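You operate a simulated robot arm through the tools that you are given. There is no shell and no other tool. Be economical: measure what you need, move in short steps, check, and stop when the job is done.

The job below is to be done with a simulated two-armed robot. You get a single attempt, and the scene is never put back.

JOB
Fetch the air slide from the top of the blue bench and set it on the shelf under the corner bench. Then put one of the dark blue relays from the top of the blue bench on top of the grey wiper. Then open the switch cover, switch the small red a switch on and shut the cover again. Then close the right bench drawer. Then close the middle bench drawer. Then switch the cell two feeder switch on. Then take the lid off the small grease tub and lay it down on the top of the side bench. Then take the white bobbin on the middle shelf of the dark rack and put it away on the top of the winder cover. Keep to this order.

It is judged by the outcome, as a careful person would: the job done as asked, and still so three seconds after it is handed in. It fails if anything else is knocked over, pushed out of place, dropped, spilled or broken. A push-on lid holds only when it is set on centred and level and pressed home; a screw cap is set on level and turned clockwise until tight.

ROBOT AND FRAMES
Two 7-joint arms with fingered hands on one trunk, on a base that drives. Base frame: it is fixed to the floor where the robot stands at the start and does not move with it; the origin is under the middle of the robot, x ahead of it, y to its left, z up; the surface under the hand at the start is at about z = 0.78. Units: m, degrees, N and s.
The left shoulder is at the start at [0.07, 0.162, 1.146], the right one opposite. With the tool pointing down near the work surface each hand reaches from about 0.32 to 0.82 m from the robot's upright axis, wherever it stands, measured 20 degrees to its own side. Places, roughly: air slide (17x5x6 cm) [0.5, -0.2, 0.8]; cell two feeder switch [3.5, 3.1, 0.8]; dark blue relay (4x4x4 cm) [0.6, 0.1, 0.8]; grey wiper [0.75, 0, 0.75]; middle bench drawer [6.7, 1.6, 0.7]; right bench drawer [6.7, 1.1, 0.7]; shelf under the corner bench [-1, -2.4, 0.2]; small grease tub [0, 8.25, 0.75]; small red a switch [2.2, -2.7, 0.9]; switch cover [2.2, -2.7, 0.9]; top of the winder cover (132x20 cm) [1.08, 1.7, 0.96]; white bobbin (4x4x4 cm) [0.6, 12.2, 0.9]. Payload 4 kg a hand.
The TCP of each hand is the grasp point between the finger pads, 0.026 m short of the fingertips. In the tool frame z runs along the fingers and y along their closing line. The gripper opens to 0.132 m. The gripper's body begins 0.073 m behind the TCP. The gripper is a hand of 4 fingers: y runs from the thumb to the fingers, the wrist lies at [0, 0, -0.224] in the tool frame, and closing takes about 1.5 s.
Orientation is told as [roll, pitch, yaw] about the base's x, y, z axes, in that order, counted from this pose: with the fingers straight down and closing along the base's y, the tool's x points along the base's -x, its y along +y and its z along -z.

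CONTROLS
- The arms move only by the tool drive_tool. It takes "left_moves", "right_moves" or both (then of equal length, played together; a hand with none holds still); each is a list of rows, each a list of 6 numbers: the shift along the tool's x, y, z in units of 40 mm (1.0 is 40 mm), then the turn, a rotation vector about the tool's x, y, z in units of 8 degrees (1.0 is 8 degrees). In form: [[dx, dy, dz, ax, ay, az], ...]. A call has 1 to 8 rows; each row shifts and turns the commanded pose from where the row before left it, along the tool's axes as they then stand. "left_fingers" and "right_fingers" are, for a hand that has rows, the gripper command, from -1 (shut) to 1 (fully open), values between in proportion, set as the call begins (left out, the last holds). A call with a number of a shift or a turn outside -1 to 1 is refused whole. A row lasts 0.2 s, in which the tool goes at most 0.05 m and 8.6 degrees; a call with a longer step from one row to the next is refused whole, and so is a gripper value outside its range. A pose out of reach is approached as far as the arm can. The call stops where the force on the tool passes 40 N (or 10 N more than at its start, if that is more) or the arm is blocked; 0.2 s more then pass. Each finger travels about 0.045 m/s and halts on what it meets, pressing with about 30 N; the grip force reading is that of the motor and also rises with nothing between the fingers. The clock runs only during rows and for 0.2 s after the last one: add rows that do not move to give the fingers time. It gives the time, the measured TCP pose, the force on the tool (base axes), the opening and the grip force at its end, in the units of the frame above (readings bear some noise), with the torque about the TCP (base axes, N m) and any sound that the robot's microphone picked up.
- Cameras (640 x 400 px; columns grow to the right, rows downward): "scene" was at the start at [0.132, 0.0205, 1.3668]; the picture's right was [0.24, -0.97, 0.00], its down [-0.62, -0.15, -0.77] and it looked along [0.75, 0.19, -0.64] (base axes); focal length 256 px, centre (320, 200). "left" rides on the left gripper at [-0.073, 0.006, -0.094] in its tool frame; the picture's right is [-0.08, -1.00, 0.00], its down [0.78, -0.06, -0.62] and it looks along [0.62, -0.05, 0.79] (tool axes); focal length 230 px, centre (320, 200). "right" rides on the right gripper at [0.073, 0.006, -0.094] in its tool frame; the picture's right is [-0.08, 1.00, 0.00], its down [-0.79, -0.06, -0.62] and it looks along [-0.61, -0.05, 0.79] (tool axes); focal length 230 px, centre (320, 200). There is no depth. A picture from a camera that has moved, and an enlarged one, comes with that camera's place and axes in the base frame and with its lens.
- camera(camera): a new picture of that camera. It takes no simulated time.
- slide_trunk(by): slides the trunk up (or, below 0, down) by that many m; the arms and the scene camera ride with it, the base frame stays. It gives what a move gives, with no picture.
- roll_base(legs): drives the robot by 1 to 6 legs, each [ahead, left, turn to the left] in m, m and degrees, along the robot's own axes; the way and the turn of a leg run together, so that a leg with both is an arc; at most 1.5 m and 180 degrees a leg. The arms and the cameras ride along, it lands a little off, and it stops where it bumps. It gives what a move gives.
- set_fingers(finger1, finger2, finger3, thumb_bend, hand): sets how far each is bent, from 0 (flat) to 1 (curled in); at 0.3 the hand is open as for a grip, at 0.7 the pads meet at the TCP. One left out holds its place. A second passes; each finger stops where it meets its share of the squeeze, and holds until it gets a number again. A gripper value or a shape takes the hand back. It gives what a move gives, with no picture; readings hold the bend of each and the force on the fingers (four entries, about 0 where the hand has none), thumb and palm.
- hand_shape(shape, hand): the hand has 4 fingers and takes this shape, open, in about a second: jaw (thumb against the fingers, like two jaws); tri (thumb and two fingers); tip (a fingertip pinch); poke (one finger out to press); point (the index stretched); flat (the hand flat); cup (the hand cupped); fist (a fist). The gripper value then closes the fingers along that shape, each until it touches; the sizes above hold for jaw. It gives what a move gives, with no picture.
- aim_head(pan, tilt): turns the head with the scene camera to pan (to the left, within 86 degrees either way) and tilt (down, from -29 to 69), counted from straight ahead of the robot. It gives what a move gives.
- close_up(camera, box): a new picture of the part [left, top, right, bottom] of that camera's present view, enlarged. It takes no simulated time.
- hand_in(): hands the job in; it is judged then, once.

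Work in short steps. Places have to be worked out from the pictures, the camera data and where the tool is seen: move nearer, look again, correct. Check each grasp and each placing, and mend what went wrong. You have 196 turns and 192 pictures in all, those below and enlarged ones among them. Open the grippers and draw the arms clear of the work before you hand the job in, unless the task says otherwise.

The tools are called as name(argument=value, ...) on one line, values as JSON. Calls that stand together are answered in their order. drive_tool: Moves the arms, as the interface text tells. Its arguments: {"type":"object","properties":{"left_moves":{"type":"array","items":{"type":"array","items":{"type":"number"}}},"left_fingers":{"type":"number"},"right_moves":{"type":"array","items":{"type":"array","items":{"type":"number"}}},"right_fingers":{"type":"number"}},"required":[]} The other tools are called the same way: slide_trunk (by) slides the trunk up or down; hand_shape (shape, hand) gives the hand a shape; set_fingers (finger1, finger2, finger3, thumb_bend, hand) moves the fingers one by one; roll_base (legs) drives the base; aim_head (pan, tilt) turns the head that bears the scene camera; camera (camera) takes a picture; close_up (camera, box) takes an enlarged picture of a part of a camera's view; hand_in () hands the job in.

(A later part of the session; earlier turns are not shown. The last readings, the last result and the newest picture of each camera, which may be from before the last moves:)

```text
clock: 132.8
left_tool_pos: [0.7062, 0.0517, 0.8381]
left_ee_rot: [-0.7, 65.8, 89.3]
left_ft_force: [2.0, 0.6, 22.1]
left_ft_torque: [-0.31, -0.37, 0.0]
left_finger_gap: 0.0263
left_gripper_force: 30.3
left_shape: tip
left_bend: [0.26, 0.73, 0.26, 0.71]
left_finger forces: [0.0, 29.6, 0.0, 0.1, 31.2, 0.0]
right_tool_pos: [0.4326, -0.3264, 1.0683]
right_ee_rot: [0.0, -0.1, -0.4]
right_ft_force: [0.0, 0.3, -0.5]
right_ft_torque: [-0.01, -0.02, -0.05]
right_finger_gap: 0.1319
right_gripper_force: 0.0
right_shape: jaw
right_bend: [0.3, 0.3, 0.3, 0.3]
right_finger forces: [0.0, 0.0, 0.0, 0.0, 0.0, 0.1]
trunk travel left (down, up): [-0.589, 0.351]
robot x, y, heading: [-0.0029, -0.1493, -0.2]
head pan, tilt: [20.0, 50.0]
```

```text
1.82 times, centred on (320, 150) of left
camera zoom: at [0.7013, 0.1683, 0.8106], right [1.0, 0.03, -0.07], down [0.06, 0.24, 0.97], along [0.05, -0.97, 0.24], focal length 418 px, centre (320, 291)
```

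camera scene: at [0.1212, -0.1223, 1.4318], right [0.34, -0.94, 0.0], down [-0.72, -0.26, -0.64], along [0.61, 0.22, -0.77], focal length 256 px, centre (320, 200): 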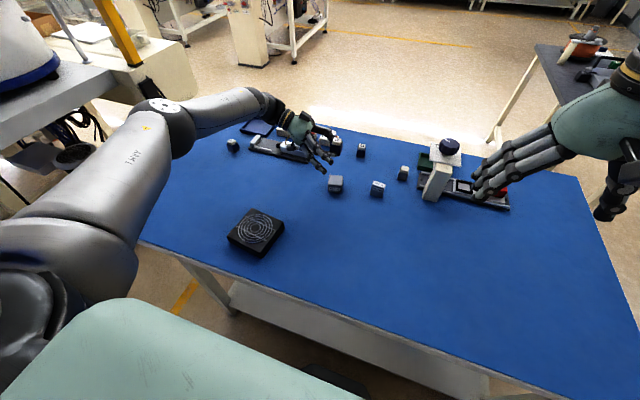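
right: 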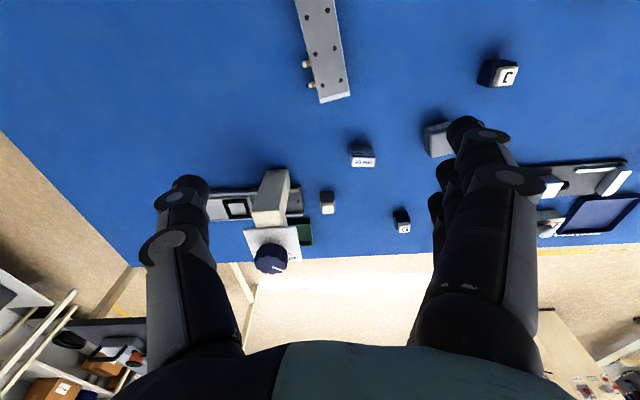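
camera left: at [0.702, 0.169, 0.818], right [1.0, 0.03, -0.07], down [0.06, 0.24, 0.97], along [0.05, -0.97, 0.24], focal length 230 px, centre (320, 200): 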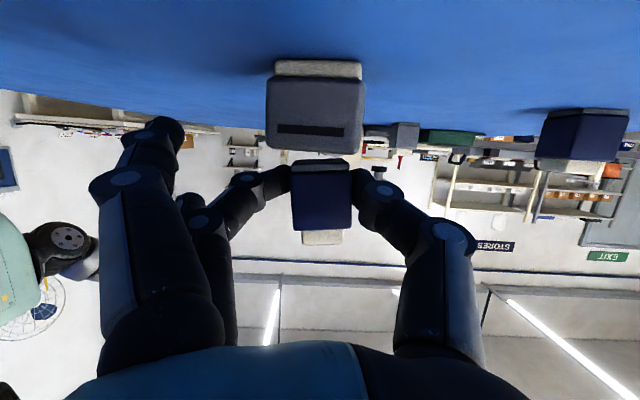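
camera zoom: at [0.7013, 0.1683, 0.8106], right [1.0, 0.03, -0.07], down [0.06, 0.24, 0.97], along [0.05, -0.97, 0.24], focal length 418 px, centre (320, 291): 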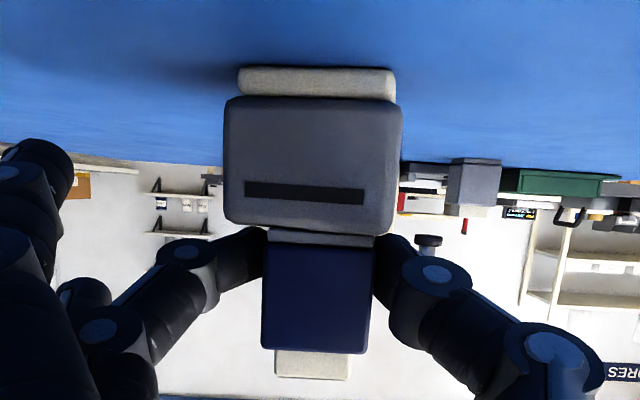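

It rests centred on the wiper. I relieve the pressure by 3 mm and open the pinch gently in stages.

slide_trunk(by=0.003)

drive_tool(left_moves=[[0, 0, 0, 0, 0, 0], [0, 0, 0, 0, 0, 0], [0, 0, 0, 0, 0, 0]], left_fingers=-0.6)

drive_tool(left_moves=[[0, 0, 0, 0, 0, 0], [0, 0, 0, 0, 0, 0], [0, 0, 0, 0, 0, 0]], left_fingers=-0.45)

camera(camera="left")

```text
clock: 133.3
left_tool_pos: [0.707, 0.0517, 0.838]
left_ee_rot: [-0.1, 65.8, 89.9]
left_ft_force: [4.1, 0.2, 17.3]
left_ft_torque: [-0.26, -0.34, 0.02]
left_finger_gap: 0.0264
left_gripper_force: 30.2
left_shape: tip
left_bend: [0.26, 0.73, 0.26, 0.71]
left_finger forces: [0.1, 28.7, 0.1, 0.0, 32.0, 0.0]
right_tool_pos: [0.4338, -0.3267, 1.0699]
right_ee_rot: [0.1, -0.1, -0.2]
right_ft_force: [-0.6, -0.1, -0.9]
right_ft_torque: [0.01, -0.01, 0.01]
right_finger_gap: 0.1321
right_gripper_force: 0.1
right_shape: jaw
right_bend: [0.3, 0.3, 0.3, 0.3]
right_finger forces: [0.0, 0.1, 0.0, 0.0, 0.0, 0.0]
trunk travel left (down, up): [-0.592, 0.348]
robot x, y, heading: [-0.0006, -0.1482, -0.3]
head pan, tilt: [20.0, 50.0]
```

```text
clock: 134.1
left_tool_pos: [0.7073, 0.052, 0.8367]
left_ee_rot: [0.3, 65.6, 90.4]
left_ft_force: [-0.6, -0.7, 7.3]
left_ft_torque: [-0.1, 0.1, -0.01]
left_finger_gap: 0.0279
left_gripper_force: 14.0
left_shape: tip
left_bend: [0.02, 0.74, 0.02, 0.7]
left_finger forces: [0.0, 14.9, 0.0, 0.0, 12.1, 0.1]
right_tool_pos: [0.4338, -0.326, 1.0692]
right_ee_rot: [0.0, 0.0, -0.2]
right_ft_force: [0.3, 0.7, -0.4]
right_ft_torque: [-0.06, -0.02, -0.02]
right_finger_gap: 0.132
right_gripper_force: 0.0
right_shape: jaw
right_bend: [0.3, 0.3, 0.3, 0.3]
right_finger forces: [0.0, 0.1, 0.1, 0.0, 0.0, 0.0]
trunk travel left (down, up): [-0.592, 0.348]
robot x, y, heading: [-0.0015, -0.1467, -0.5]
head pan, tilt: [20.0, 50.0]
```

```text
clock: 134.9
left_tool_pos: [0.7075, 0.0537, 0.8365]
left_ee_rot: [0.3, 65.8, 90.2]
left_ft_force: [-0.1, 0.4, 1.4]
left_ft_torque: [-0.04, 0.01, 0.0]
left_finger_gap: 0.0353
left_gripper_force: 0.0
left_shape: tip
left_bend: [0.0, 0.74, 0.0, 0.7]
left_finger forces: [0.0, 1.5, 0.0, 0.1, 0.0, 0.1]
right_tool_pos: [0.4342, -0.3268, 1.0694]
right_ee_rot: [0.1, 0.0, -0.3]
right_ft_force: [-0.2, 0.7, -0.2]
right_ft_torque: [-0.01, 0.01, -0.01]
right_finger_gap: 0.1318
right_gripper_force: 0.0
right_shape: jaw
right_bend: [0.3, 0.3, 0.3, 0.3]
right_finger forces: [0.0, 0.1, 0.0, 0.0, 0.0, 0.0]
trunk travel left (down, up): [-0.592, 0.348]
robot x, y, heading: [0.0004, -0.1451, -0.2]
head pan, tilt: [20.0, 50.0]
```

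```text
122 pictures are left
camera left: at [0.7018, 0.1691, 0.8094], right [1.0, 0.03, -0.07], down [0.06, 0.24, 0.97], along [0.05, -0.97, 0.24], focal length 230 px, centre (320, 200)
```

left: 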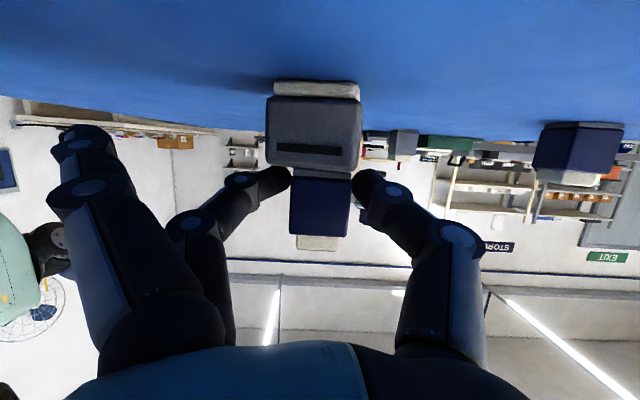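

The relay stands on the wiper with fingers off it. I open a bit more and withdraw backward along the hand's axis.

drive_tool(left_moves=[[0, 0, 0, 0, 0, 0], [0, 0, 0, 0, 0, 0], [0, 0, -0.3, 0, 0, 0], [0, 0, -0.5, 0, 0, 0], [0, 0, -0.8, 0, 0, 0], [0, 0, -0.9, 0, 0, 0]], left_fingers=-0.15)

close_up(camera="scene", box=[240, 80, 420, 200])

```text
clock: 136.3
left_tool_pos: [0.7075, 0.1449, 0.8756]
left_ee_rot: [0.1, 65.7, 90.1]
left_ft_force: [0.2, 1.2, 1.3]
left_ft_torque: [-0.01, -0.02, -0.02]
left_finger_gap: 0.0557
left_gripper_force: 0.0
left_shape: tip
left_bend: [0.0, 0.73, 0.0, 0.7]
left_finger forces: [0.1, 0.0, 0.1, 0.0, 0.0, 0.0]
right_tool_pos: [0.4339, -0.3264, 1.0681]
right_ee_rot: [-0.1, 0.0, -0.3]
right_ft_force: [0.0, 0.0, -0.4]
right_ft_torque: [-0.02, -0.01, 0.0]
right_finger_gap: 0.1316
right_gripper_force: 0.0
right_shape: jaw
right_bend: [0.3, 0.3, 0.3, 0.3]
right_finger forces: [0.0, 0.1, 0.0, 0.0, 0.0, 0.0]
trunk travel left (down, up): [-0.592, 0.348]
robot x, y, heading: [-0.0026, -0.1474, -0.2]
head pan, tilt: [20.0, 50.0]
```

```text
3.33 times, centred on (330, 140) of scene
camera zoom: at [0.1213, -0.122, 1.3188], right [0.34, -0.94, 0.0], down [-0.72, -0.26, -0.64], along [0.61, 0.22, -0.77], focal length 852 px, centre (287, 400)
```

zoom: 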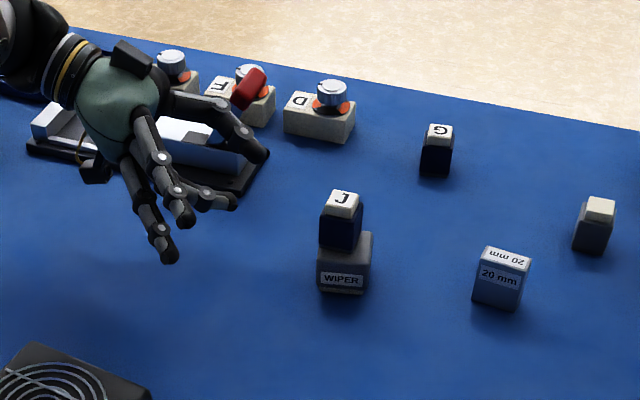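

Relay J stands on the grey wiper. I raise the trunk, and bring the left hand back to its neutral pose.

slide_trunk(by=0.17)

drive_tool(left_moves=[[0, 0.5, 0, 0, -1, 0], [0, 0.5, 0, 0, -1, 0], [0, 0.5, 0, 0, -1, 0], [0, 0.5, 0, 0, -1, 0], [0, 0.5, 0, 0, -1, 0], [0, 0.5, 0, 0, -1, 0], [0, 0.5, 0, 0, -1, 0], [0, 0.5, 0, 0, -1, 0]])

drive_tool(left_moves=[[0, 0, 0, 0, 0, 1], [0, 0, 0, 0, 0, 1], [0, 0, 0, 0, 0, 1], [0, 0, 0, 0, 0, 1], [0, 0, 0, 0, 0, 1], [0, 0, 0, 0, 0, 1], [0, 0, 0, 0, 0, 1], [0, 0, 0, 0, 0, 1]])

drive_tool(left_moves=[[0, 0, 0, 0, 0, 1], [0, 0, 0, 0, 0, 1], [0, 0, 0, 0, 0, 1], [0, 0, 0, 0, 0, 0.25]], left_fingers=1)

aim_head(pan=-60, tilt=15)

camera(camera="scene")

```text
clock: 138.2
left_tool_pos: [0.707, 0.1447, 1.0472]
left_ee_rot: [0.1, 65.7, 90.2]
left_ft_force: [0.1, 0.4, -0.2]
left_ft_torque: [-0.04, 0.04, -0.02]
left_finger_gap: 0.0553
left_gripper_force: 0.0
left_shape: tip
left_bend: [0.0, 0.73, 0.0, 0.7]
left_finger forces: [0.0, 0.1, 0.0, 0.1, 0.0, 0.0]
right_tool_pos: [0.434, -0.326, 1.2387]
right_ee_rot: [0.0, 0.1, -0.3]
right_ft_force: [0.2, -0.7, -0.4]
right_ft_torque: [0.02, 0.01, 0.01]
right_finger_gap: 0.1321
right_gripper_force: 0.1
right_shape: jaw
right_bend: [0.3, 0.3, 0.3, 0.3]
right_finger forces: [0.0, 0.0, 0.1, 0.0, 0.0, 0.0]
trunk travel left (down, up): [-0.762, 0.178]
robot x, y, heading: [-0.0018, -0.1486, -0.4]
head pan, tilt: [20.0, 50.0]
```

```text
clock: 140.0
left_tool_pos: [0.5461, 0.1455, 1.0482]
left_ee_rot: [-0.1, 1.5, 90.0]
left_ft_force: [-0.4, -0.3, 0.7]
left_ft_torque: [0.03, 0.01, -0.03]
left_finger_gap: 0.0556
left_gripper_force: 0.1
left_shape: tip
left_bend: [0.0, 0.73, 0.0, 0.7]
left_finger forces: [0.1, 0.1, 0.0, 0.1, 0.1, 0.1]
right_tool_pos: [0.435, -0.3268, 1.2385]
right_ee_rot: [0.0, 0.0, -0.3]
right_ft_force: [0.1, -0.3, 0.4]
right_ft_torque: [0.02, 0.02, 0.02]
right_finger_gap: 0.132
right_gripper_force: 0.0
right_shape: jaw
right_bend: [0.3, 0.3, 0.3, 0.3]
right_finger forces: [0.0, 0.0, 0.0, 0.0, 0.0, 0.1]
trunk travel left (down, up): [-0.762, 0.178]
robot x, y, heading: [0.0018, -0.1466, -0.5]
head pan, tilt: [20.0, 50.0]
```

```text
clock: 141.8
left_tool_pos: [0.5461, 0.1447, 1.0471]
left_ee_rot: [-1.5, 0.8, 25.8]
left_ft_force: [-0.6, -0.3, -1.7]
left_ft_torque: [-0.05, 0.04, 0.01]
left_finger_gap: 0.0553
left_gripper_force: 0.0
left_shape: tip
left_bend: [0.0, 0.73, 0.0, 0.7]
left_finger forces: [0.0, 0.0, 0.0, 0.0, 0.0, 0.1]
right_tool_pos: [0.4362, -0.3255, 1.2393]
right_ee_rot: [0.1, 0.0, -0.3]
right_ft_force: [0.4, -0.4, -0.3]
right_ft_torque: [0.03, 0.04, -0.03]
right_finger_gap: 0.1318
right_gripper_force: 0.0
right_shape: jaw
right_bend: [0.3, 0.3, 0.3, 0.3]
right_finger forces: [0.0, 0.0, 0.0, 0.0, 0.1, 0.0]
trunk travel left (down, up): [-0.762, 0.178]
robot x, y, heading: [-0.0001, -0.1493, -0.3]
head pan, tilt: [20.0, 50.0]
```

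```text
clock: 142.8
left_tool_pos: [0.5465, 0.1437, 1.0463]
left_ee_rot: [-1.6, 0.0, -0.1]
left_ft_force: [-0.8, -0.2, 0.1]
left_ft_torque: [-0.02, 0.02, 0.02]
left_finger_gap: 0.1316
left_gripper_force: 0.1
left_shape: tip
left_bend: [0.0, 0.3, 0.0, 0.3]
left_finger forces: [0.0, 0.1, 0.1, 0.0, 0.1, 0.0]
right_tool_pos: [0.435, -0.3255, 1.2382]
right_ee_rot: [0.0, 0.1, -0.3]
right_ft_force: [-0.3, 0.1, 0.5]
right_ft_torque: [0.01, 0.01, 0.01]
right_finger_gap: 0.132
right_gripper_force: 0.0
right_shape: jaw
right_bend: [0.3, 0.3, 0.3, 0.3]
right_finger forces: [0.1, 0.1, 0.0, 0.0, 0.1, 0.1]
trunk travel left (down, up): [-0.762, 0.178]
robot x, y, heading: [0.0002, -0.1482, -0.3]
head pan, tilt: [20.0, 50.0]
```

```text
clock: 144.3
left_tool_pos: [0.548, 0.1438, 1.0468]
left_ee_rot: [-1.7, 0.0, 0.0]
left_ft_force: [-0.5, 0.2, 1.0]
left_ft_torque: [-0.04, 0.0, 0.02]
left_finger_gap: 0.132
left_gripper_force: 0.1
left_shape: tip
left_bend: [0.0, 0.3, 0.0, 0.3]
left_finger forces: [0.1, 0.1, 0.1, 0.0, 0.1, 0.0]
right_tool_pos: [0.4342, -0.3275, 1.2382]
right_ee_rot: [0.1, 0.1, -0.2]
right_ft_force: [-0.7, 0.1, 0.0]
right_ft_torque: [0.04, -0.01, 0.0]
right_finger_gap: 0.1316
right_gripper_force: 0.0
right_shape: jaw
right_bend: [0.3, 0.3, 0.3, 0.3]
right_finger forces: [0.0, 0.0, 0.0, 0.0, 0.0, 0.0]
trunk travel left (down, up): [-0.762, 0.178]
robot x, y, heading: [-0.0013, -0.149, -0.5]
head pan, tilt: [-60.0, 15.0]
```

```text
120 pictures are left
camera scene: at [0.0952, -0.2294, 1.5425], right [-0.87, -0.5, 0.0], down [-0.13, 0.23, -0.97], along [0.48, -0.84, -0.26], focal length 256 px, centre (320, 200)
```

scene: 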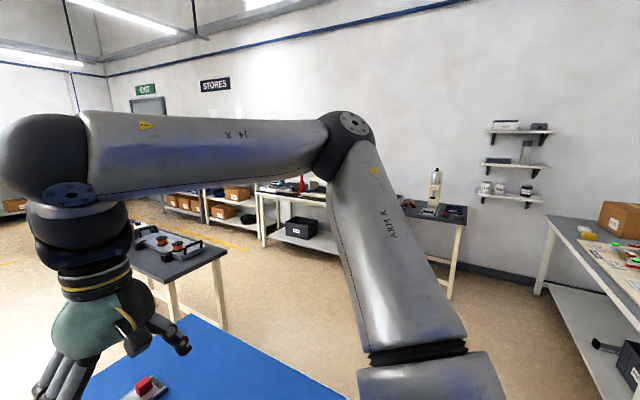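

Bench layout: switch bench front edge y≈-2.68, spanning x≈0.8–2.4; a dark table stands around (1.3–2.05, -0.7…-1.35). I drive around it to about (2.15,-1.85) facing −y.

roll_base(legs=[[-0.13, 0, 0], [0, 0, -90], [1.3, 0, 0], [0.35, 0, 0], [0, 1.15, 0], [0, 1.1, 0]])

aim_head(pan=0, tilt=30)

camera(camera="scene")

```text
clock: 168.4
left_tool_pos: [2.2537, -2.4839, 1.0471]
left_ee_rot: [-1.7, 0.2, -91.6]
left_ft_force: [0.7, -0.4, -0.9]
left_ft_torque: [0.0, -0.02, 0.01]
left_finger_gap: 0.1316
left_gripper_force: 0.1
left_shape: tip
left_bend: [0.0, 0.3, 0.0, 0.3]
left_finger forces: [0.0, 0.0, 0.1, 0.0, 0.1, 0.1]
right_tool_pos: [1.7865, -2.3572, 1.2393]
right_ee_rot: [0.0, 0.0, -92.0]
right_ft_force: [0.2, 0.3, 0.3]
right_ft_torque: [0.0, -0.03, -0.01]
right_finger_gap: 0.1318
right_gripper_force: 0.1
right_shape: jaw
right_bend: [0.3, 0.3, 0.3, 0.3]
right_finger forces: [0.0, 0.0, 0.0, 0.0, 0.0, 0.0]
trunk travel left (down, up): [-0.762, 0.178]
robot x, y, heading: [1.9753, -1.928, -91.9]
head pan, tilt: [-60.0, 15.0]
```

```text
clock: 169.7
left_tool_pos: [2.2525, -2.4838, 1.0465]
left_ee_rot: [-1.7, 0.1, -91.5]
left_ft_force: [0.6, -0.5, 0.7]
left_ft_torque: [0.04, 0.03, -0.02]
left_finger_gap: 0.1317
left_gripper_force: 0.1
left_shape: tip
left_bend: [0.0, 0.3, 0.0, 0.3]
left_finger forces: [0.1, 0.0, 0.0, 0.0, 0.1, 0.0]
right_tool_pos: [1.7873, -2.3571, 1.24]
right_ee_rot: [0.0, 0.0, -91.9]
right_ft_force: [-0.5, -0.3, 0.4]
right_ft_torque: [-0.01, -0.01, 0.0]
right_finger_gap: 0.1318
right_gripper_force: 0.2
right_shape: jaw
right_bend: [0.3, 0.3, 0.3, 0.3]
right_finger forces: [0.1, 0.0, 0.0, 0.0, 0.0, 0.1]
trunk travel left (down, up): [-0.762, 0.178]
robot x, y, heading: [1.9789, -1.9293, -91.7]
head pan, tilt: [0.0, 30.0]
```

```text
119 pictures are left
camera scene: at [1.9716, -2.0693, 1.5183], right [-1.0, 0.03, 0.0], down [0.02, 0.5, -0.87], along [-0.03, -0.87, -0.5], focal length 256 px, centre (320, 200)
```

scene: 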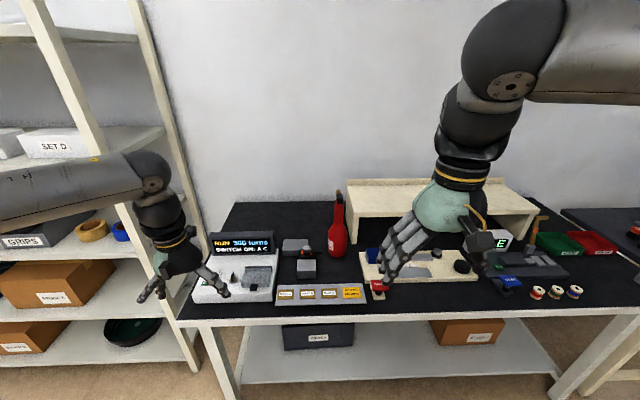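

The box with the display "RUN 300 turns / SWITCH ON: A C" carries the covered switches. Zoom in.

close_up(camera="scene", box=[180, 220, 300, 315])

camera(camera="left")

```text
4.21 times, centred on (240, 268) of scene
camera zoom: at [1.9716, -2.0693, 1.5183], right [-1.0, 0.03, 0.0], down [0.02, 0.5, -0.87], along [-0.03, -0.87, -0.5], focal length 1076 px, centre (657, -84)
```

zoom: 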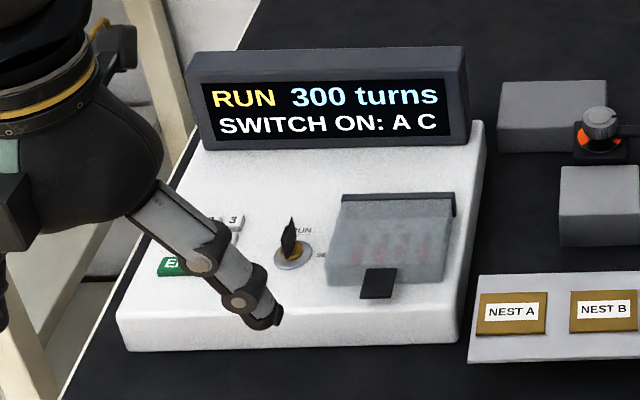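

```text
117 pictures are left
camera left: at [2.2596, -2.5559, 1.1397], right [-1.0, -0.05, 0.03], down [-0.02, 0.79, 0.62], along [-0.05, 0.62, -0.78], focal length 230 px, centre (320, 200)
```

left: 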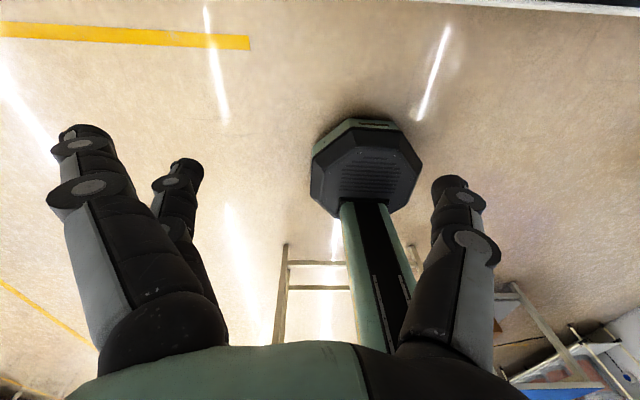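

The cover (translucent, hinge on the far side, black tab toward me) is near (2.16,-2.64,0.88). I pitch the left hand forward so its camera looks at it, and shift in front of the tab.

drive_tool(left_moves=[[0, -0.3, 0, 0, -1, 0], [0, -0.3, 0, 0, -1, 0], [0, -0.3, 0, 0, -1, 0], [0, -0.3, 0, 0, -1, 0], [0, -0.3, 0, 0, -1, 0], [0, -0.3, 0, 0, -1, 0], [0, -0.3, 0, 0, -1, 0], [0, -0.1, -0.9, 0, 0, 0]])

camera(camera="left")

close_up(camera="scene", box=[200, 220, 300, 310])

```text
clock: 171.5
left_tool_pos: [2.164, -2.4511, 1.0668]
left_ee_rot: [-2.8, -56.0, -89.3]
left_ft_force: [-0.6, 0.4, -0.7]
left_ft_torque: [-0.04, 0.0, 0.02]
left_finger_gap: 0.1318
left_gripper_force: 0.1
left_shape: tip
left_bend: [0.0, 0.3, 0.0, 0.3]
left_finger forces: [0.1, 0.1, 0.1, 0.0, 0.0, 0.0]
right_tool_pos: [1.7858, -2.3579, 1.2398]
right_ee_rot: [0.1, 0.0, -91.9]
right_ft_force: [-0.3, -0.9, 0.2]
right_ft_torque: [0.0, 0.02, 0.04]
right_finger_gap: 0.1318
right_gripper_force: 0.0
right_shape: jaw
right_bend: [0.3, 0.3, 0.3, 0.3]
right_finger forces: [0.0, 0.0, 0.0, 0.0, 0.0, 0.1]
trunk travel left (down, up): [-0.762, 0.178]
robot x, y, heading: [1.9751, -1.9284, -92.0]
head pan, tilt: [0.0, 30.0]
```

```text
116 pictures are left
camera left: at [2.1742, -2.4136, 1.1798], right [-1.0, -0.01, 0.09], down [-0.04, 0.95, -0.3], along [-0.08, -0.31, -0.95], focal length 230 px, centre (320, 200)
```

left: 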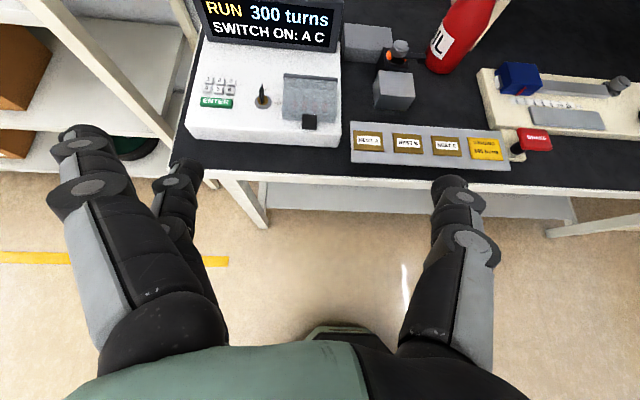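

```text
4.44 times, centred on (250, 265) of scene
camera zoom: at [1.9689, -2.0685, 1.5184], right [-1.0, 0.03, 0.0], down [0.02, 0.5, -0.87], along [-0.03, -0.87, -0.5], focal length 1136 px, centre (631, -89)
```

zoom: 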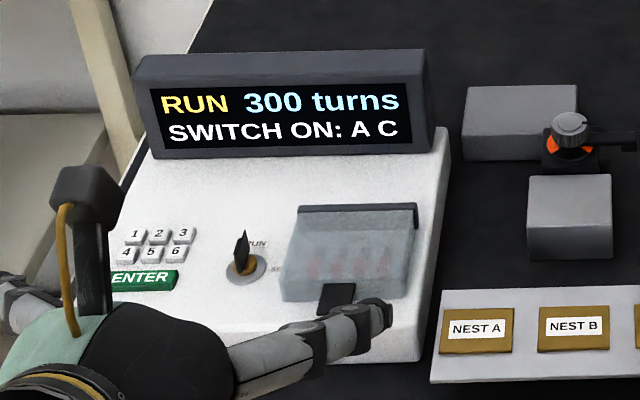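

Triangulated: tab ≈(2.163,-2.644,0.87), hinge ≈(2.16,-2.705,0.90). I roll 0.1 m closer and lower the hand for a closer look.

roll_base(legs=[[0.1, 0, 0]])

drive_tool(left_moves=[[0.93, 0, 0.63, 0, 0, 0], [0.93, 0, 0.63, 0, 0, 0], [0, 0, 0, 0, 0, 0]])

camera(camera="left")

close_up(camera="left", box=[250, 60, 370, 160])

```text
clock: 172.7
left_tool_pos: [2.1622, -2.5503, 1.0671]
left_ee_rot: [-3.1, -56.0, -89.1]
left_ft_force: [0.3, 0.5, 0.4]
left_ft_torque: [0.0, 0.0, -0.02]
left_finger_gap: 0.1317
left_gripper_force: 0.1
left_shape: tip
left_bend: [0.0, 0.3, 0.0, 0.3]
left_finger forces: [0.0, 0.0, 0.0, 0.0, 0.0, 0.0]
right_tool_pos: [1.7826, -2.4547, 1.24]
right_ee_rot: [0.0, -0.2, -91.9]
right_ft_force: [-0.7, 0.1, -0.8]
right_ft_torque: [-0.01, -0.02, 0.01]
right_finger_gap: 0.132
right_gripper_force: 0.1
right_shape: jaw
right_bend: [0.3, 0.3, 0.3, 0.3]
right_finger forces: [0.0, 0.1, 0.1, 0.1, 0.1, 0.0]
trunk travel left (down, up): [-0.762, 0.178]
robot x, y, heading: [1.9717, -2.0239, -92.2]
head pan, tilt: [0.0, 30.0]
```

```text
clock: 173.5
left_tool_pos: [2.1582, -2.5525, 0.9738]
left_ee_rot: [-2.6, -55.8, -89.6]
left_ft_force: [-1.3, -0.3, -0.4]
left_ft_torque: [-0.01, 0.01, -0.01]
left_finger_gap: 0.132
left_gripper_force: 0.0
left_shape: tip
left_bend: [0.0, 0.3, 0.0, 0.3]
left_finger forces: [0.0, 0.0, 0.0, 0.0, 0.1, 0.0]
right_tool_pos: [1.7796, -2.4582, 1.2388]
right_ee_rot: [0.1, 0.0, -92.1]
right_ft_force: [-0.1, 0.6, 0.1]
right_ft_torque: [-0.01, -0.03, 0.04]
right_finger_gap: 0.1318
right_gripper_force: 0.0
right_shape: jaw
right_bend: [0.3, 0.3, 0.3, 0.3]
right_finger forces: [0.0, 0.0, 0.0, 0.0, 0.1, 0.0]
trunk travel left (down, up): [-0.762, 0.178]
robot x, y, heading: [1.9763, -2.0237, -92.0]
head pan, tilt: [0.0, 30.0]
```

```text
114 pictures are left
camera left: at [2.1679, -2.5149, 1.0872], right [-1.0, -0.01, 0.09], down [-0.04, 0.95, -0.3], along [-0.08, -0.3, -0.95], focal length 230 px, centre (320, 200)
```

left: 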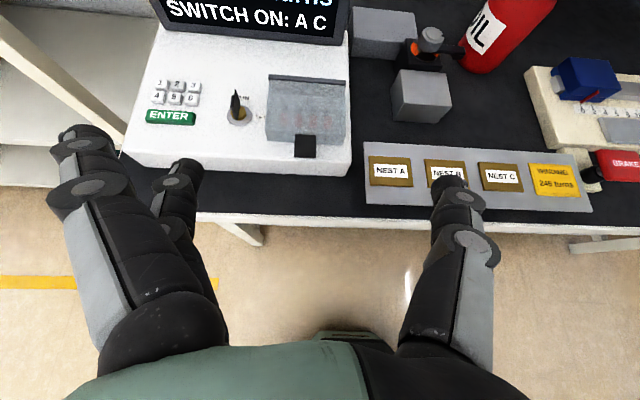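

```text
4.00 times, centred on (310, 110) of left
camera zoom: at [2.1679, -2.5149, 1.0872], right [-1.0, -0.01, 0.09], down [-0.04, 0.95, -0.3], along [-0.08, -0.3, -0.95], focal length 920 px, centre (360, 560)
```

zoom: 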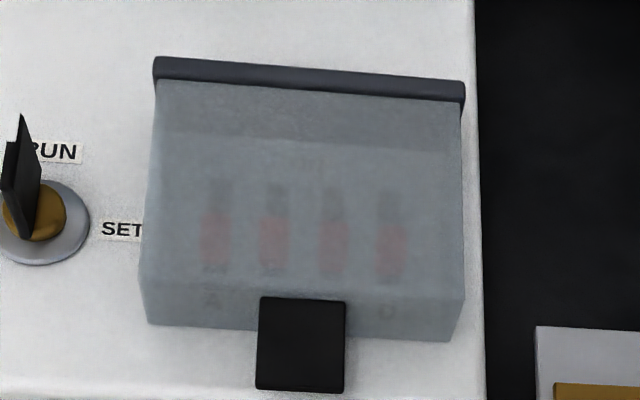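

Switches A–D (A leftmost, red sliders at the near "off" end) sit under the cover; the tab spans x 2.154–2.178, y -2.659…-2.630, z≈0.87. I try the "poke" shape to lift the tab from underneath.

hand_shape(hand="left", shape="poke")

camera(camera="left")

close_up(camera="scene", box=[180, 240, 320, 360])

```text
clock: 174.4
left_tool_pos: [2.1594, -2.5508, 0.9749]
left_ee_rot: [-2.8, -56.0, -89.5]
left_ft_force: [0.1, 0.4, 0.7]
left_ft_torque: [-0.01, 0.02, -0.01]
left_finger_gap: 0.0
left_gripper_force: 0.1
left_shape: poke
left_bend: [1.0, 1.0, 1.0, 0.46]
left_finger forces: [0.0, 0.0, 0.1, 0.1, 0.0, 0.1]
right_tool_pos: [1.7824, -2.4564, 1.2396]
right_ee_rot: [0.0, 0.0, -92.0]
right_ft_force: [1.3, -1.2, 0.0]
right_ft_torque: [-0.02, -0.01, -0.01]
right_finger_gap: 0.132
right_gripper_force: 0.1
right_shape: jaw
right_bend: [0.3, 0.3, 0.3, 0.3]
right_finger forces: [0.0, 0.0, 0.0, 0.0, 0.0, 0.1]
trunk travel left (down, up): [-0.762, 0.178]
robot x, y, heading: [1.9742, -2.0298, -92.1]
head pan, tilt: [0.0, 30.0]
```

```text
112 pictures are left
camera left: at [2.1702, -2.5131, 1.0877], right [-1.0, -0.01, 0.09], down [-0.04, 0.95, -0.3], along [-0.08, -0.3, -0.95], focal length 230 px, centre (320, 200)
```

left: 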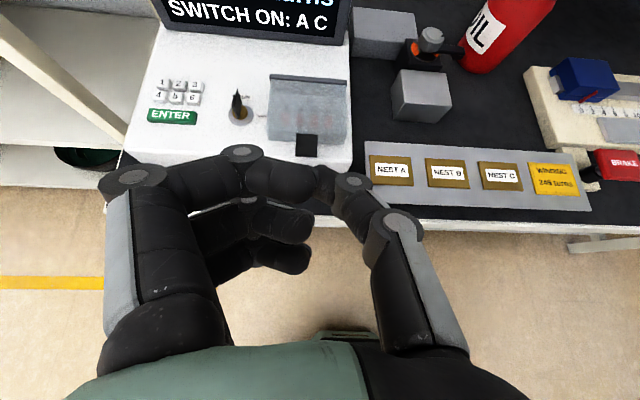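

```text
3.33 times, centred on (250, 300) of scene
camera zoom: at [1.9684, -2.1675, 1.5184], right [-1.0, 0.04, 0.0], down [0.02, 0.5, -0.87], along [-0.03, -0.87, -0.5], focal length 852 px, centre (553, -133)
```

zoom: 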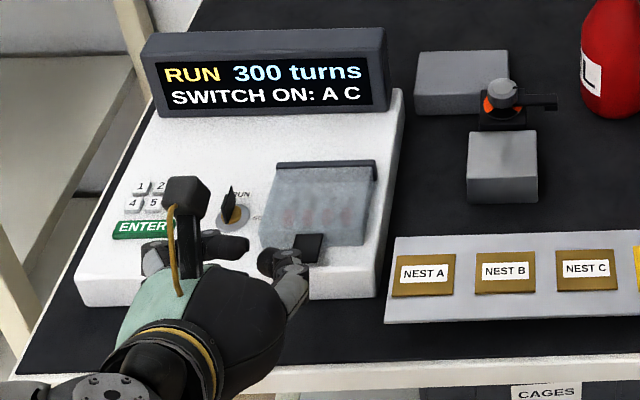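

"Poke" uses the thumb; I try "point" instead.

hand_shape(hand="left", shape="point")

camera(camera="left")

close_up(camera="scene", box=[180, 240, 320, 360])

```text
clock: 175.3
left_tool_pos: [2.1596, -2.5508, 0.9743]
left_ee_rot: [-2.7, -55.8, -89.4]
left_ft_force: [-0.6, 0.1, 0.6]
left_ft_torque: [-0.01, -0.03, 0.01]
left_finger_gap: 0.1264
left_gripper_force: 0.0
left_shape: point
left_bend: [0.28, 1.0, 1.0, 0.54]
left_finger forces: [0.1, 0.0, 0.0, 0.0, 0.0, 0.0]
right_tool_pos: [1.7831, -2.4561, 1.2398]
right_ee_rot: [0.1, 0.0, -92.1]
right_ft_force: [0.2, -0.3, 0.1]
right_ft_torque: [0.01, -0.03, -0.01]
right_finger_gap: 0.1317
right_gripper_force: 0.0
right_shape: jaw
right_bend: [0.3, 0.3, 0.3, 0.3]
right_finger forces: [0.1, 0.0, 0.0, 0.0, 0.1, 0.0]
trunk travel left (down, up): [-0.762, 0.178]
robot x, y, heading: [1.9717, -2.0244, -92.2]
head pan, tilt: [0.0, 30.0]
```

```text
110 pictures are left
camera left: at [2.1697, -2.5134, 1.0876], right [-1.0, -0.01, 0.09], down [-0.04, 0.95, -0.3], along [-0.08, -0.3, -0.95], focal length 230 px, centre (320, 200)
```

left: 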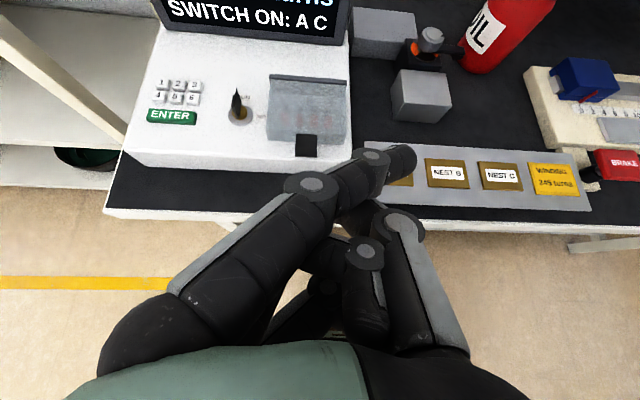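

```text
3.33 times, centred on (250, 300) of scene
camera zoom: at [1.9677, -2.1679, 1.5183], right [-1.0, 0.04, 0.0], down [0.02, 0.5, -0.87], along [-0.03, -0.87, -0.5], focal length 852 px, centre (553, -133)
```

zoom: 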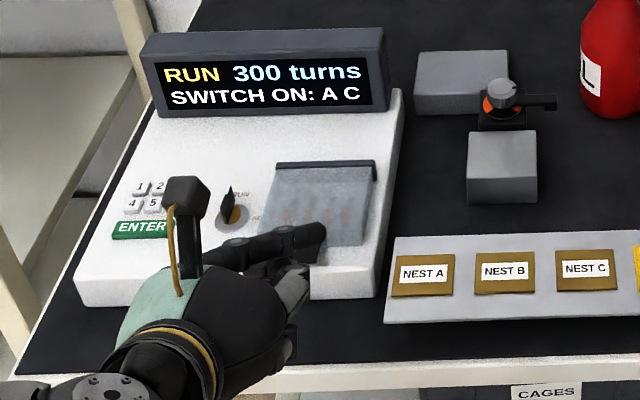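

"Point" crosses diagonally. A thumb/middle-finger pinch (closing axis parallel to the hinge) with the other two curled will suit both tab and slider; I set that up.

set_fingers(hand="left", finger1=1.0, finger2=0.5, finger3=1.0, thumb_bend=0.5)

camera(camera="left")

```text
clock: 176.3
left_tool_pos: [2.1593, -2.5519, 0.9752]
left_ee_rot: [-3.0, -55.9, -89.1]
left_ft_force: [0.5, -0.3, 0.0]
left_ft_torque: [0.02, 0.01, 0.0]
left_finger_gap: 0.0473
left_gripper_force: 0.1
left_shape: fingers
left_bend: [1.0, 0.5, 1.0, 0.5]
left_finger forces: [0.0, 0.0, 0.1, 0.1, 0.0, 0.1]
right_tool_pos: [1.7826, -2.4558, 1.2386]
right_ee_rot: [0.0, -0.1, -92.0]
right_ft_force: [-0.4, 0.1, -0.4]
right_ft_torque: [0.0, 0.02, 0.0]
right_finger_gap: 0.1319
right_gripper_force: 0.0
right_shape: jaw
right_bend: [0.3, 0.3, 0.3, 0.3]
right_finger forces: [0.1, 0.1, 0.0, 0.0, 0.1, 0.0]
trunk travel left (down, up): [-0.762, 0.178]
robot x, y, heading: [1.9744, -2.0295, -92.0]
head pan, tilt: [0.0, 30.0]
```

```text
108 pictures are left
camera left: at [2.1698, -2.5135, 1.0879], right [-1.0, -0.01, 0.09], down [-0.04, 0.95, -0.3], along [-0.09, -0.31, -0.95], focal length 230 px, centre (320, 200)
```

left: 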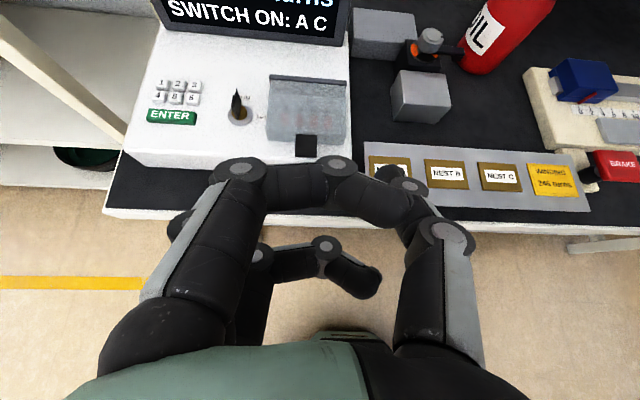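

Curled fingers obstruct. Better: roll the hand 90° so the thumb is underneath and the fingers above — the 1 cm thick thumb fits under the tab and idle fingers stay up clear. I set "tip", level the hand and roll it.

hand_shape(hand="left", shape="tip")

drive_tool(left_moves=[[0, 0, -0.6, 0, -1, 0], [0, 0, -0.6, 0, -1, 0], [0, 0, 0, 0, -1, 0], [0, 0, 0, 0, 0, 1], [0, 0, 0, 0, 0, 1], [0, 0, 0, 0, 0, 1], [0, 0, 0, 0, 0, 1], [0, 0, 0, 0, 0, 1]])

drive_tool(left_moves=[[0, 0, 0, 0, 0, 1], [0, 0, 0, 0, 0, 1], [0, 0, 0, 0, 0, 1], [0, 0, 0, 0, 0, 1], [0, 0, 0, 0, 0, 1], [0, 0, 0, 0, 0, 1]])

camera(camera="left")

camera(camera="scene")

```text
clock: 177.2
left_tool_pos: [2.1604, -2.5505, 0.9753]
left_ee_rot: [-3.1, -55.9, -89.2]
left_ft_force: [0.4, -0.3, -0.5]
left_ft_torque: [0.0, 0.01, -0.02]
left_finger_gap: 0.132
left_gripper_force: 0.0
left_shape: tip
left_bend: [0.0, 0.3, 0.0, 0.3]
left_finger forces: [0.0, 0.1, 0.1, 0.0, 0.0, 0.1]
right_tool_pos: [1.7829, -2.4565, 1.2392]
right_ee_rot: [0.0, 0.0, -92.0]
right_ft_force: [0.3, -0.4, -0.4]
right_ft_torque: [-0.02, 0.01, -0.01]
right_finger_gap: 0.1317
right_gripper_force: 0.1
right_shape: jaw
right_bend: [0.3, 0.3, 0.3, 0.3]
right_finger forces: [0.0, 0.1, 0.0, 0.1, 0.1, 0.0]
trunk travel left (down, up): [-0.762, 0.178]
robot x, y, heading: [1.9727, -2.027, -92.2]
head pan, tilt: [0.0, 30.0]
```

```text
clock: 179.0
left_tool_pos: [2.1647, -2.5195, 0.9651]
left_ee_rot: [56.9, -44.9, -153.0]
left_ft_force: [0.2, -0.8, -0.3]
left_ft_torque: [-0.03, -0.02, 0.0]
left_finger_gap: 0.132
left_gripper_force: 0.1
left_shape: tip
left_bend: [0.0, 0.3, 0.0, 0.3]
left_finger forces: [0.1, 0.0, 0.1, 0.0, 0.0, 0.1]
left hand out of reach, approached as far as the arm can: row 1, 2
right_tool_pos: [1.7825, -2.4555, 1.2394]
right_ee_rot: [0.0, 0.0, -92.0]
right_ft_force: [-0.8, -0.2, -0.7]
right_ft_torque: [0.01, -0.02, 0.0]
right_finger_gap: 0.1318
right_gripper_force: 0.0
right_shape: jaw
right_bend: [0.3, 0.3, 0.3, 0.3]
right_finger forces: [0.0, 0.0, 0.1, 0.0, 0.1, 0.1]
trunk travel left (down, up): [-0.762, 0.178]
robot x, y, heading: [1.972, -2.0249, -92.3]
head pan, tilt: [0.0, 30.0]
```

```text
clock: 180.4
left_tool_pos: [2.1826, -2.5189, 0.9619]
left_ee_rot: [67.1, -5.5, -175.3]
left_ft_force: [-0.7, 0.1, 0.3]
left_ft_torque: [0.0, 0.0, 0.01]
left_finger_gap: 0.1324
left_gripper_force: 0.0
left_shape: tip
left_bend: [0.0, 0.3, 0.0, 0.3]
left_finger forces: [0.0, 0.0, 0.0, 0.0, 0.0, 0.1]
left hand out of reach, approached as far as the arm can: row 6
right_tool_pos: [1.7823, -2.4562, 1.2391]
right_ee_rot: [0.0, 0.0, -92.0]
right_ft_force: [0.0, -0.5, 0.5]
right_ft_torque: [-0.03, -0.02, -0.03]
right_finger_gap: 0.1319
right_gripper_force: 0.0
right_shape: jaw
right_bend: [0.3, 0.3, 0.3, 0.3]
right_finger forces: [0.0, 0.0, 0.0, 0.1, 0.0, 0.0]
trunk travel left (down, up): [-0.762, 0.178]
robot x, y, heading: [1.9756, -2.0292, -92.1]
head pan, tilt: [0.0, 30.0]
```

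```text
107 pictures are left
camera left: at [2.1063, -2.4403, 1.0105], right [-0.2, 0.37, -0.91], down [0.75, 0.65, 0.11], along [0.63, -0.66, -0.41], focal length 230 px, centre (320, 200)
```

left: 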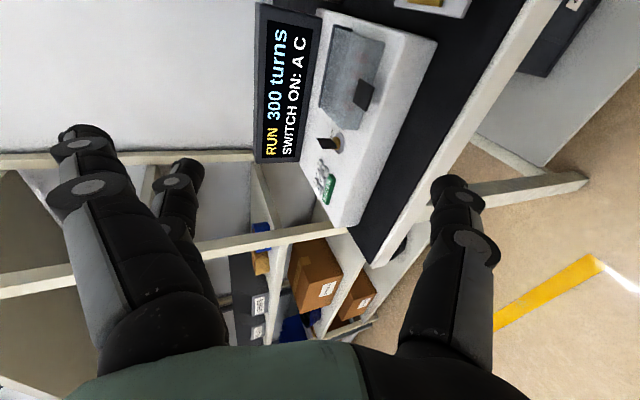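

```text
106 pictures are left
camera scene: at [1.9681, -2.1679, 1.5183], right [-1.0, 0.04, 0.0], down [0.02, 0.5, -0.87], along [-0.03, -0.87, -0.5], focal length 256 px, centre (320, 200)
```

scene: 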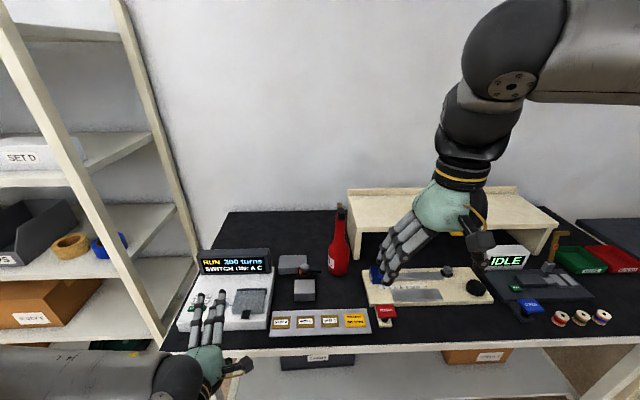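

Now the thumb points below and fingers above, the hand pointing 23° downward. I tip it up toward horizontal (and see if reachable).

drive_tool(left_moves=[[0, 0, 0, -1, 0, 0], [0, 0, 0, -1, 0, 0], [0, 0, 0, -1, 0, 0]])

camera(camera="left")

close_up(camera="scene", box=[160, 240, 300, 350])

```text
clock: 181.2
left_tool_pos: [2.176, -2.5195, 0.9572]
left_ee_rot: [80.8, -6.5, -175.7]
left_ft_force: [0.1, 0.9, -0.3]
left_ft_torque: [0.0, -0.01, 0.01]
left_finger_gap: 0.1322
left_gripper_force: 0.0
left_shape: tip
left_bend: [0.0, 0.3, 0.0, 0.3]
left_finger forces: [0.0, 0.0, 0.1, 0.0, 0.0, 0.0]
left hand out of reach, approached as far as the arm can: row 2, 3
right_tool_pos: [1.7836, -2.4561, 1.2397]
right_ee_rot: [-0.1, 0.0, -91.9]
right_ft_force: [0.0, -0.5, -0.5]
right_ft_torque: [-0.05, 0.05, -0.03]
right_finger_gap: 0.1317
right_gripper_force: 0.0
right_shape: jaw
right_bend: [0.3, 0.3, 0.3, 0.3]
right_finger forces: [0.0, 0.0, 0.1, 0.1, 0.0, 0.0]
trunk travel left (down, up): [-0.762, 0.178]
robot x, y, heading: [1.9754, -2.0281, -92.1]
head pan, tilt: [0.0, 30.0]
```

```text
105 pictures are left
camera left: at [2.0987, -2.4319, 0.9869], right [-0.2, 0.15, -0.97], down [0.74, 0.68, -0.05], along [0.65, -0.72, -0.24], focal length 230 px, centre (320, 200)
```

left: 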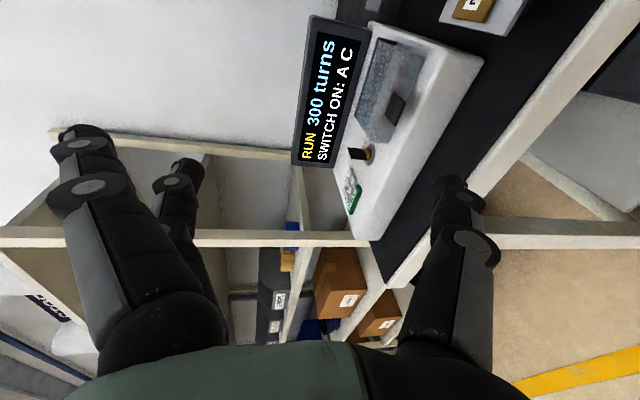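

```text
3.64 times, centred on (230, 295) of scene
camera zoom: at [1.9688, -2.167, 1.5185], right [-1.0, 0.04, 0.0], down [0.02, 0.5, -0.87], along [-0.03, -0.87, -0.5], focal length 930 px, centre (647, -146)
```

zoom: 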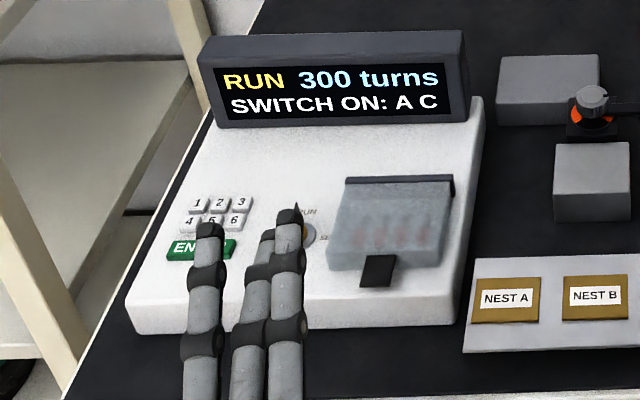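

Now pointing only 9° downward. I advance so the thumb tip is just in front of and slightly below the tab, then check the side view.

drive_tool(left_moves=[[0, -0.115, 0.6, 0, 0, 0], [0, -0.115, 0.6, 0, 0, 0], [0, -0.115, 0.6, 0, 0, 0], [0, 0, 0, 0, 0, 0]])

camera(camera="left")

close_up(camera="left", box=[330, 60, 530, 220])

close_up(camera="scene", box=[160, 240, 300, 350])

```text
clock: 182.2
left_tool_pos: [2.1776, -2.5862, 0.9301]
left_ee_rot: [80.8, -6.3, -175.7]
left_ft_force: [-0.3, 0.3, 0.3]
left_ft_torque: [-0.03, 0.03, 0.01]
left_finger_gap: 0.132
left_gripper_force: 0.1
left_shape: tip
left_bend: [0.0, 0.3, 0.0, 0.3]
left_finger forces: [0.1, 0.0, 0.1, 0.0, 0.0, 0.0]
right_tool_pos: [1.7836, -2.4565, 1.2399]
right_ee_rot: [0.0, 0.0, -92.0]
right_ft_force: [0.1, -0.9, -0.6]
right_ft_torque: [0.02, -0.02, 0.0]
right_finger_gap: 0.1318
right_gripper_force: 0.1
right_shape: jaw
right_bend: [0.3, 0.3, 0.3, 0.3]
right_finger forces: [0.0, 0.1, 0.1, 0.0, 0.1, 0.1]
trunk travel left (down, up): [-0.762, 0.178]
robot x, y, heading: [1.9737, -2.0285, -92.1]
head pan, tilt: [0.0, 30.0]
```

```text
103 pictures are left
camera left: at [2.1005, -2.4997, 0.96], right [-0.2, 0.15, -0.97], down [0.74, 0.68, -0.05], along [0.65, -0.72, -0.24], focal length 230 px, centre (320, 200)
```

left: 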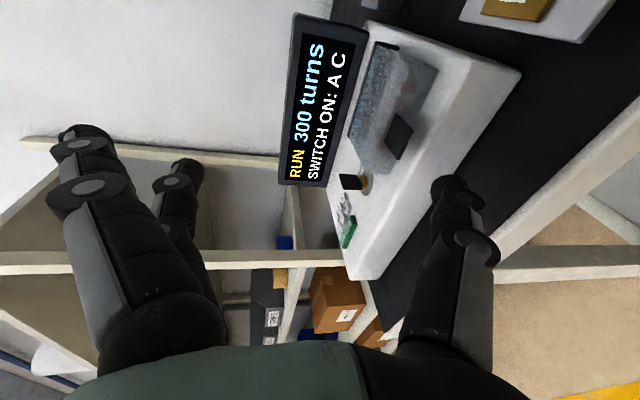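

```text
2.50 times, centred on (430, 140) of left
camera zoom: at [2.1005, -2.4997, 0.96], right [-0.2, 0.15, -0.97], down [0.74, 0.68, -0.05], along [0.65, -0.72, -0.24], focal length 575 px, centre (45, 350)
```

zoom: 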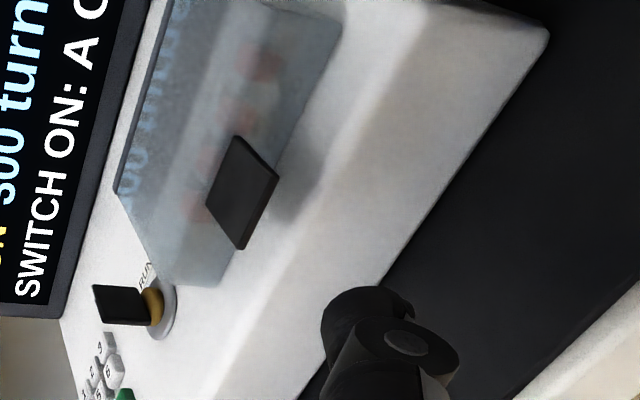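

```text
3.64 times, centred on (230, 295) of scene
camera zoom: at [1.9676, -2.1678, 1.5183], right [-1.0, 0.04, 0.0], down [0.02, 0.5, -0.87], along [-0.03, -0.87, -0.5], focal length 930 px, centre (647, -146)
```

zoom: 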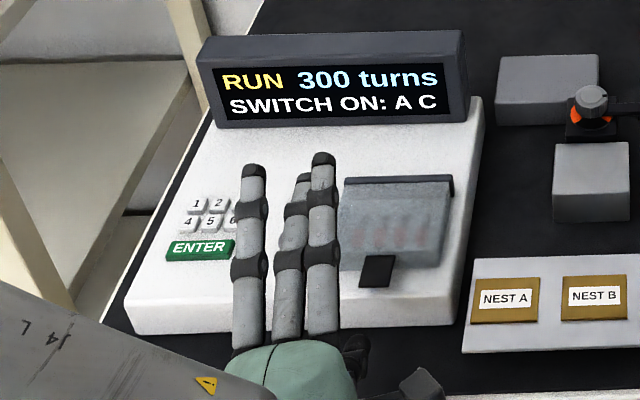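

The tab is nearly horizontal at z≈0.861, y -2.640…-2.664, x≈2.166. Advancing 5 cm along the hand axis (slightly downward) puts the thumb right under it.

drive_tool(left_moves=[[0, -0.02, 0.45, 0, 0, 0], [0, 0, 0.4, 0, 0, 0], [0, 0, 0.4, 0, 0, 0], [0, 0, 0, 0, 0, 0]])

close_up(camera="left", box=[330, 60, 530, 220])

```text
clock: 183.2
left_tool_pos: [2.1801, -2.6326, 0.9234]
left_ee_rot: [80.6, -6.4, -175.8]
left_ft_force: [-0.5, 26.2, 12.9]
left_ft_torque: [1.96, 0.15, -0.21]
left_finger_gap: 0.1317
left_gripper_force: 0.1
left_shape: tip
left_bend: [0.0, 0.3, 0.0, 0.29]
left_finger forces: [0.1, 0.1, 0.1, 0.0, 25.5, 0.0]
right_tool_pos: [1.7822, -2.4527, 1.2405]
right_ee_rot: [0.0, -0.2, -92.1]
right_ft_force: [0.8, 1.0, -0.8]
right_ft_torque: [0.0, 0.03, 0.0]
right_finger_gap: 0.1319
right_gripper_force: 0.1
right_shape: jaw
right_bend: [0.3, 0.3, 0.3, 0.3]
right_finger forces: [0.0, 0.1, 0.1, 0.0, 0.1, 0.0]
trunk travel left (down, up): [-0.762, 0.178]
robot x, y, heading: [1.9737, -2.026, -92.1]
head pan, tilt: [0.0, 30.0]
```

```text
2.50 times, centred on (430, 140) of left
camera zoom: at [2.1029, -2.5452, 0.9526], right [-0.2, 0.15, -0.97], down [0.74, 0.67, -0.05], along [0.65, -0.72, -0.24], focal length 575 px, centre (45, 350)
```

zoom: 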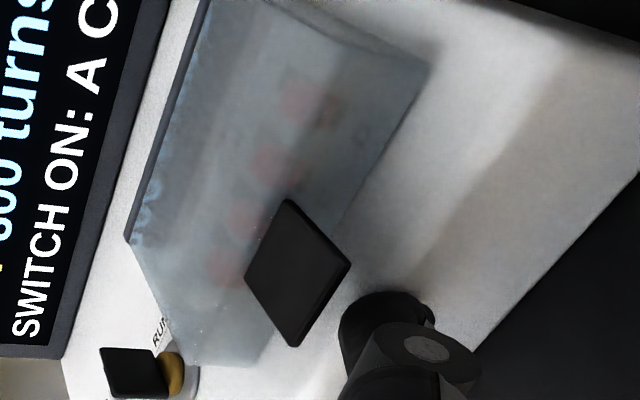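

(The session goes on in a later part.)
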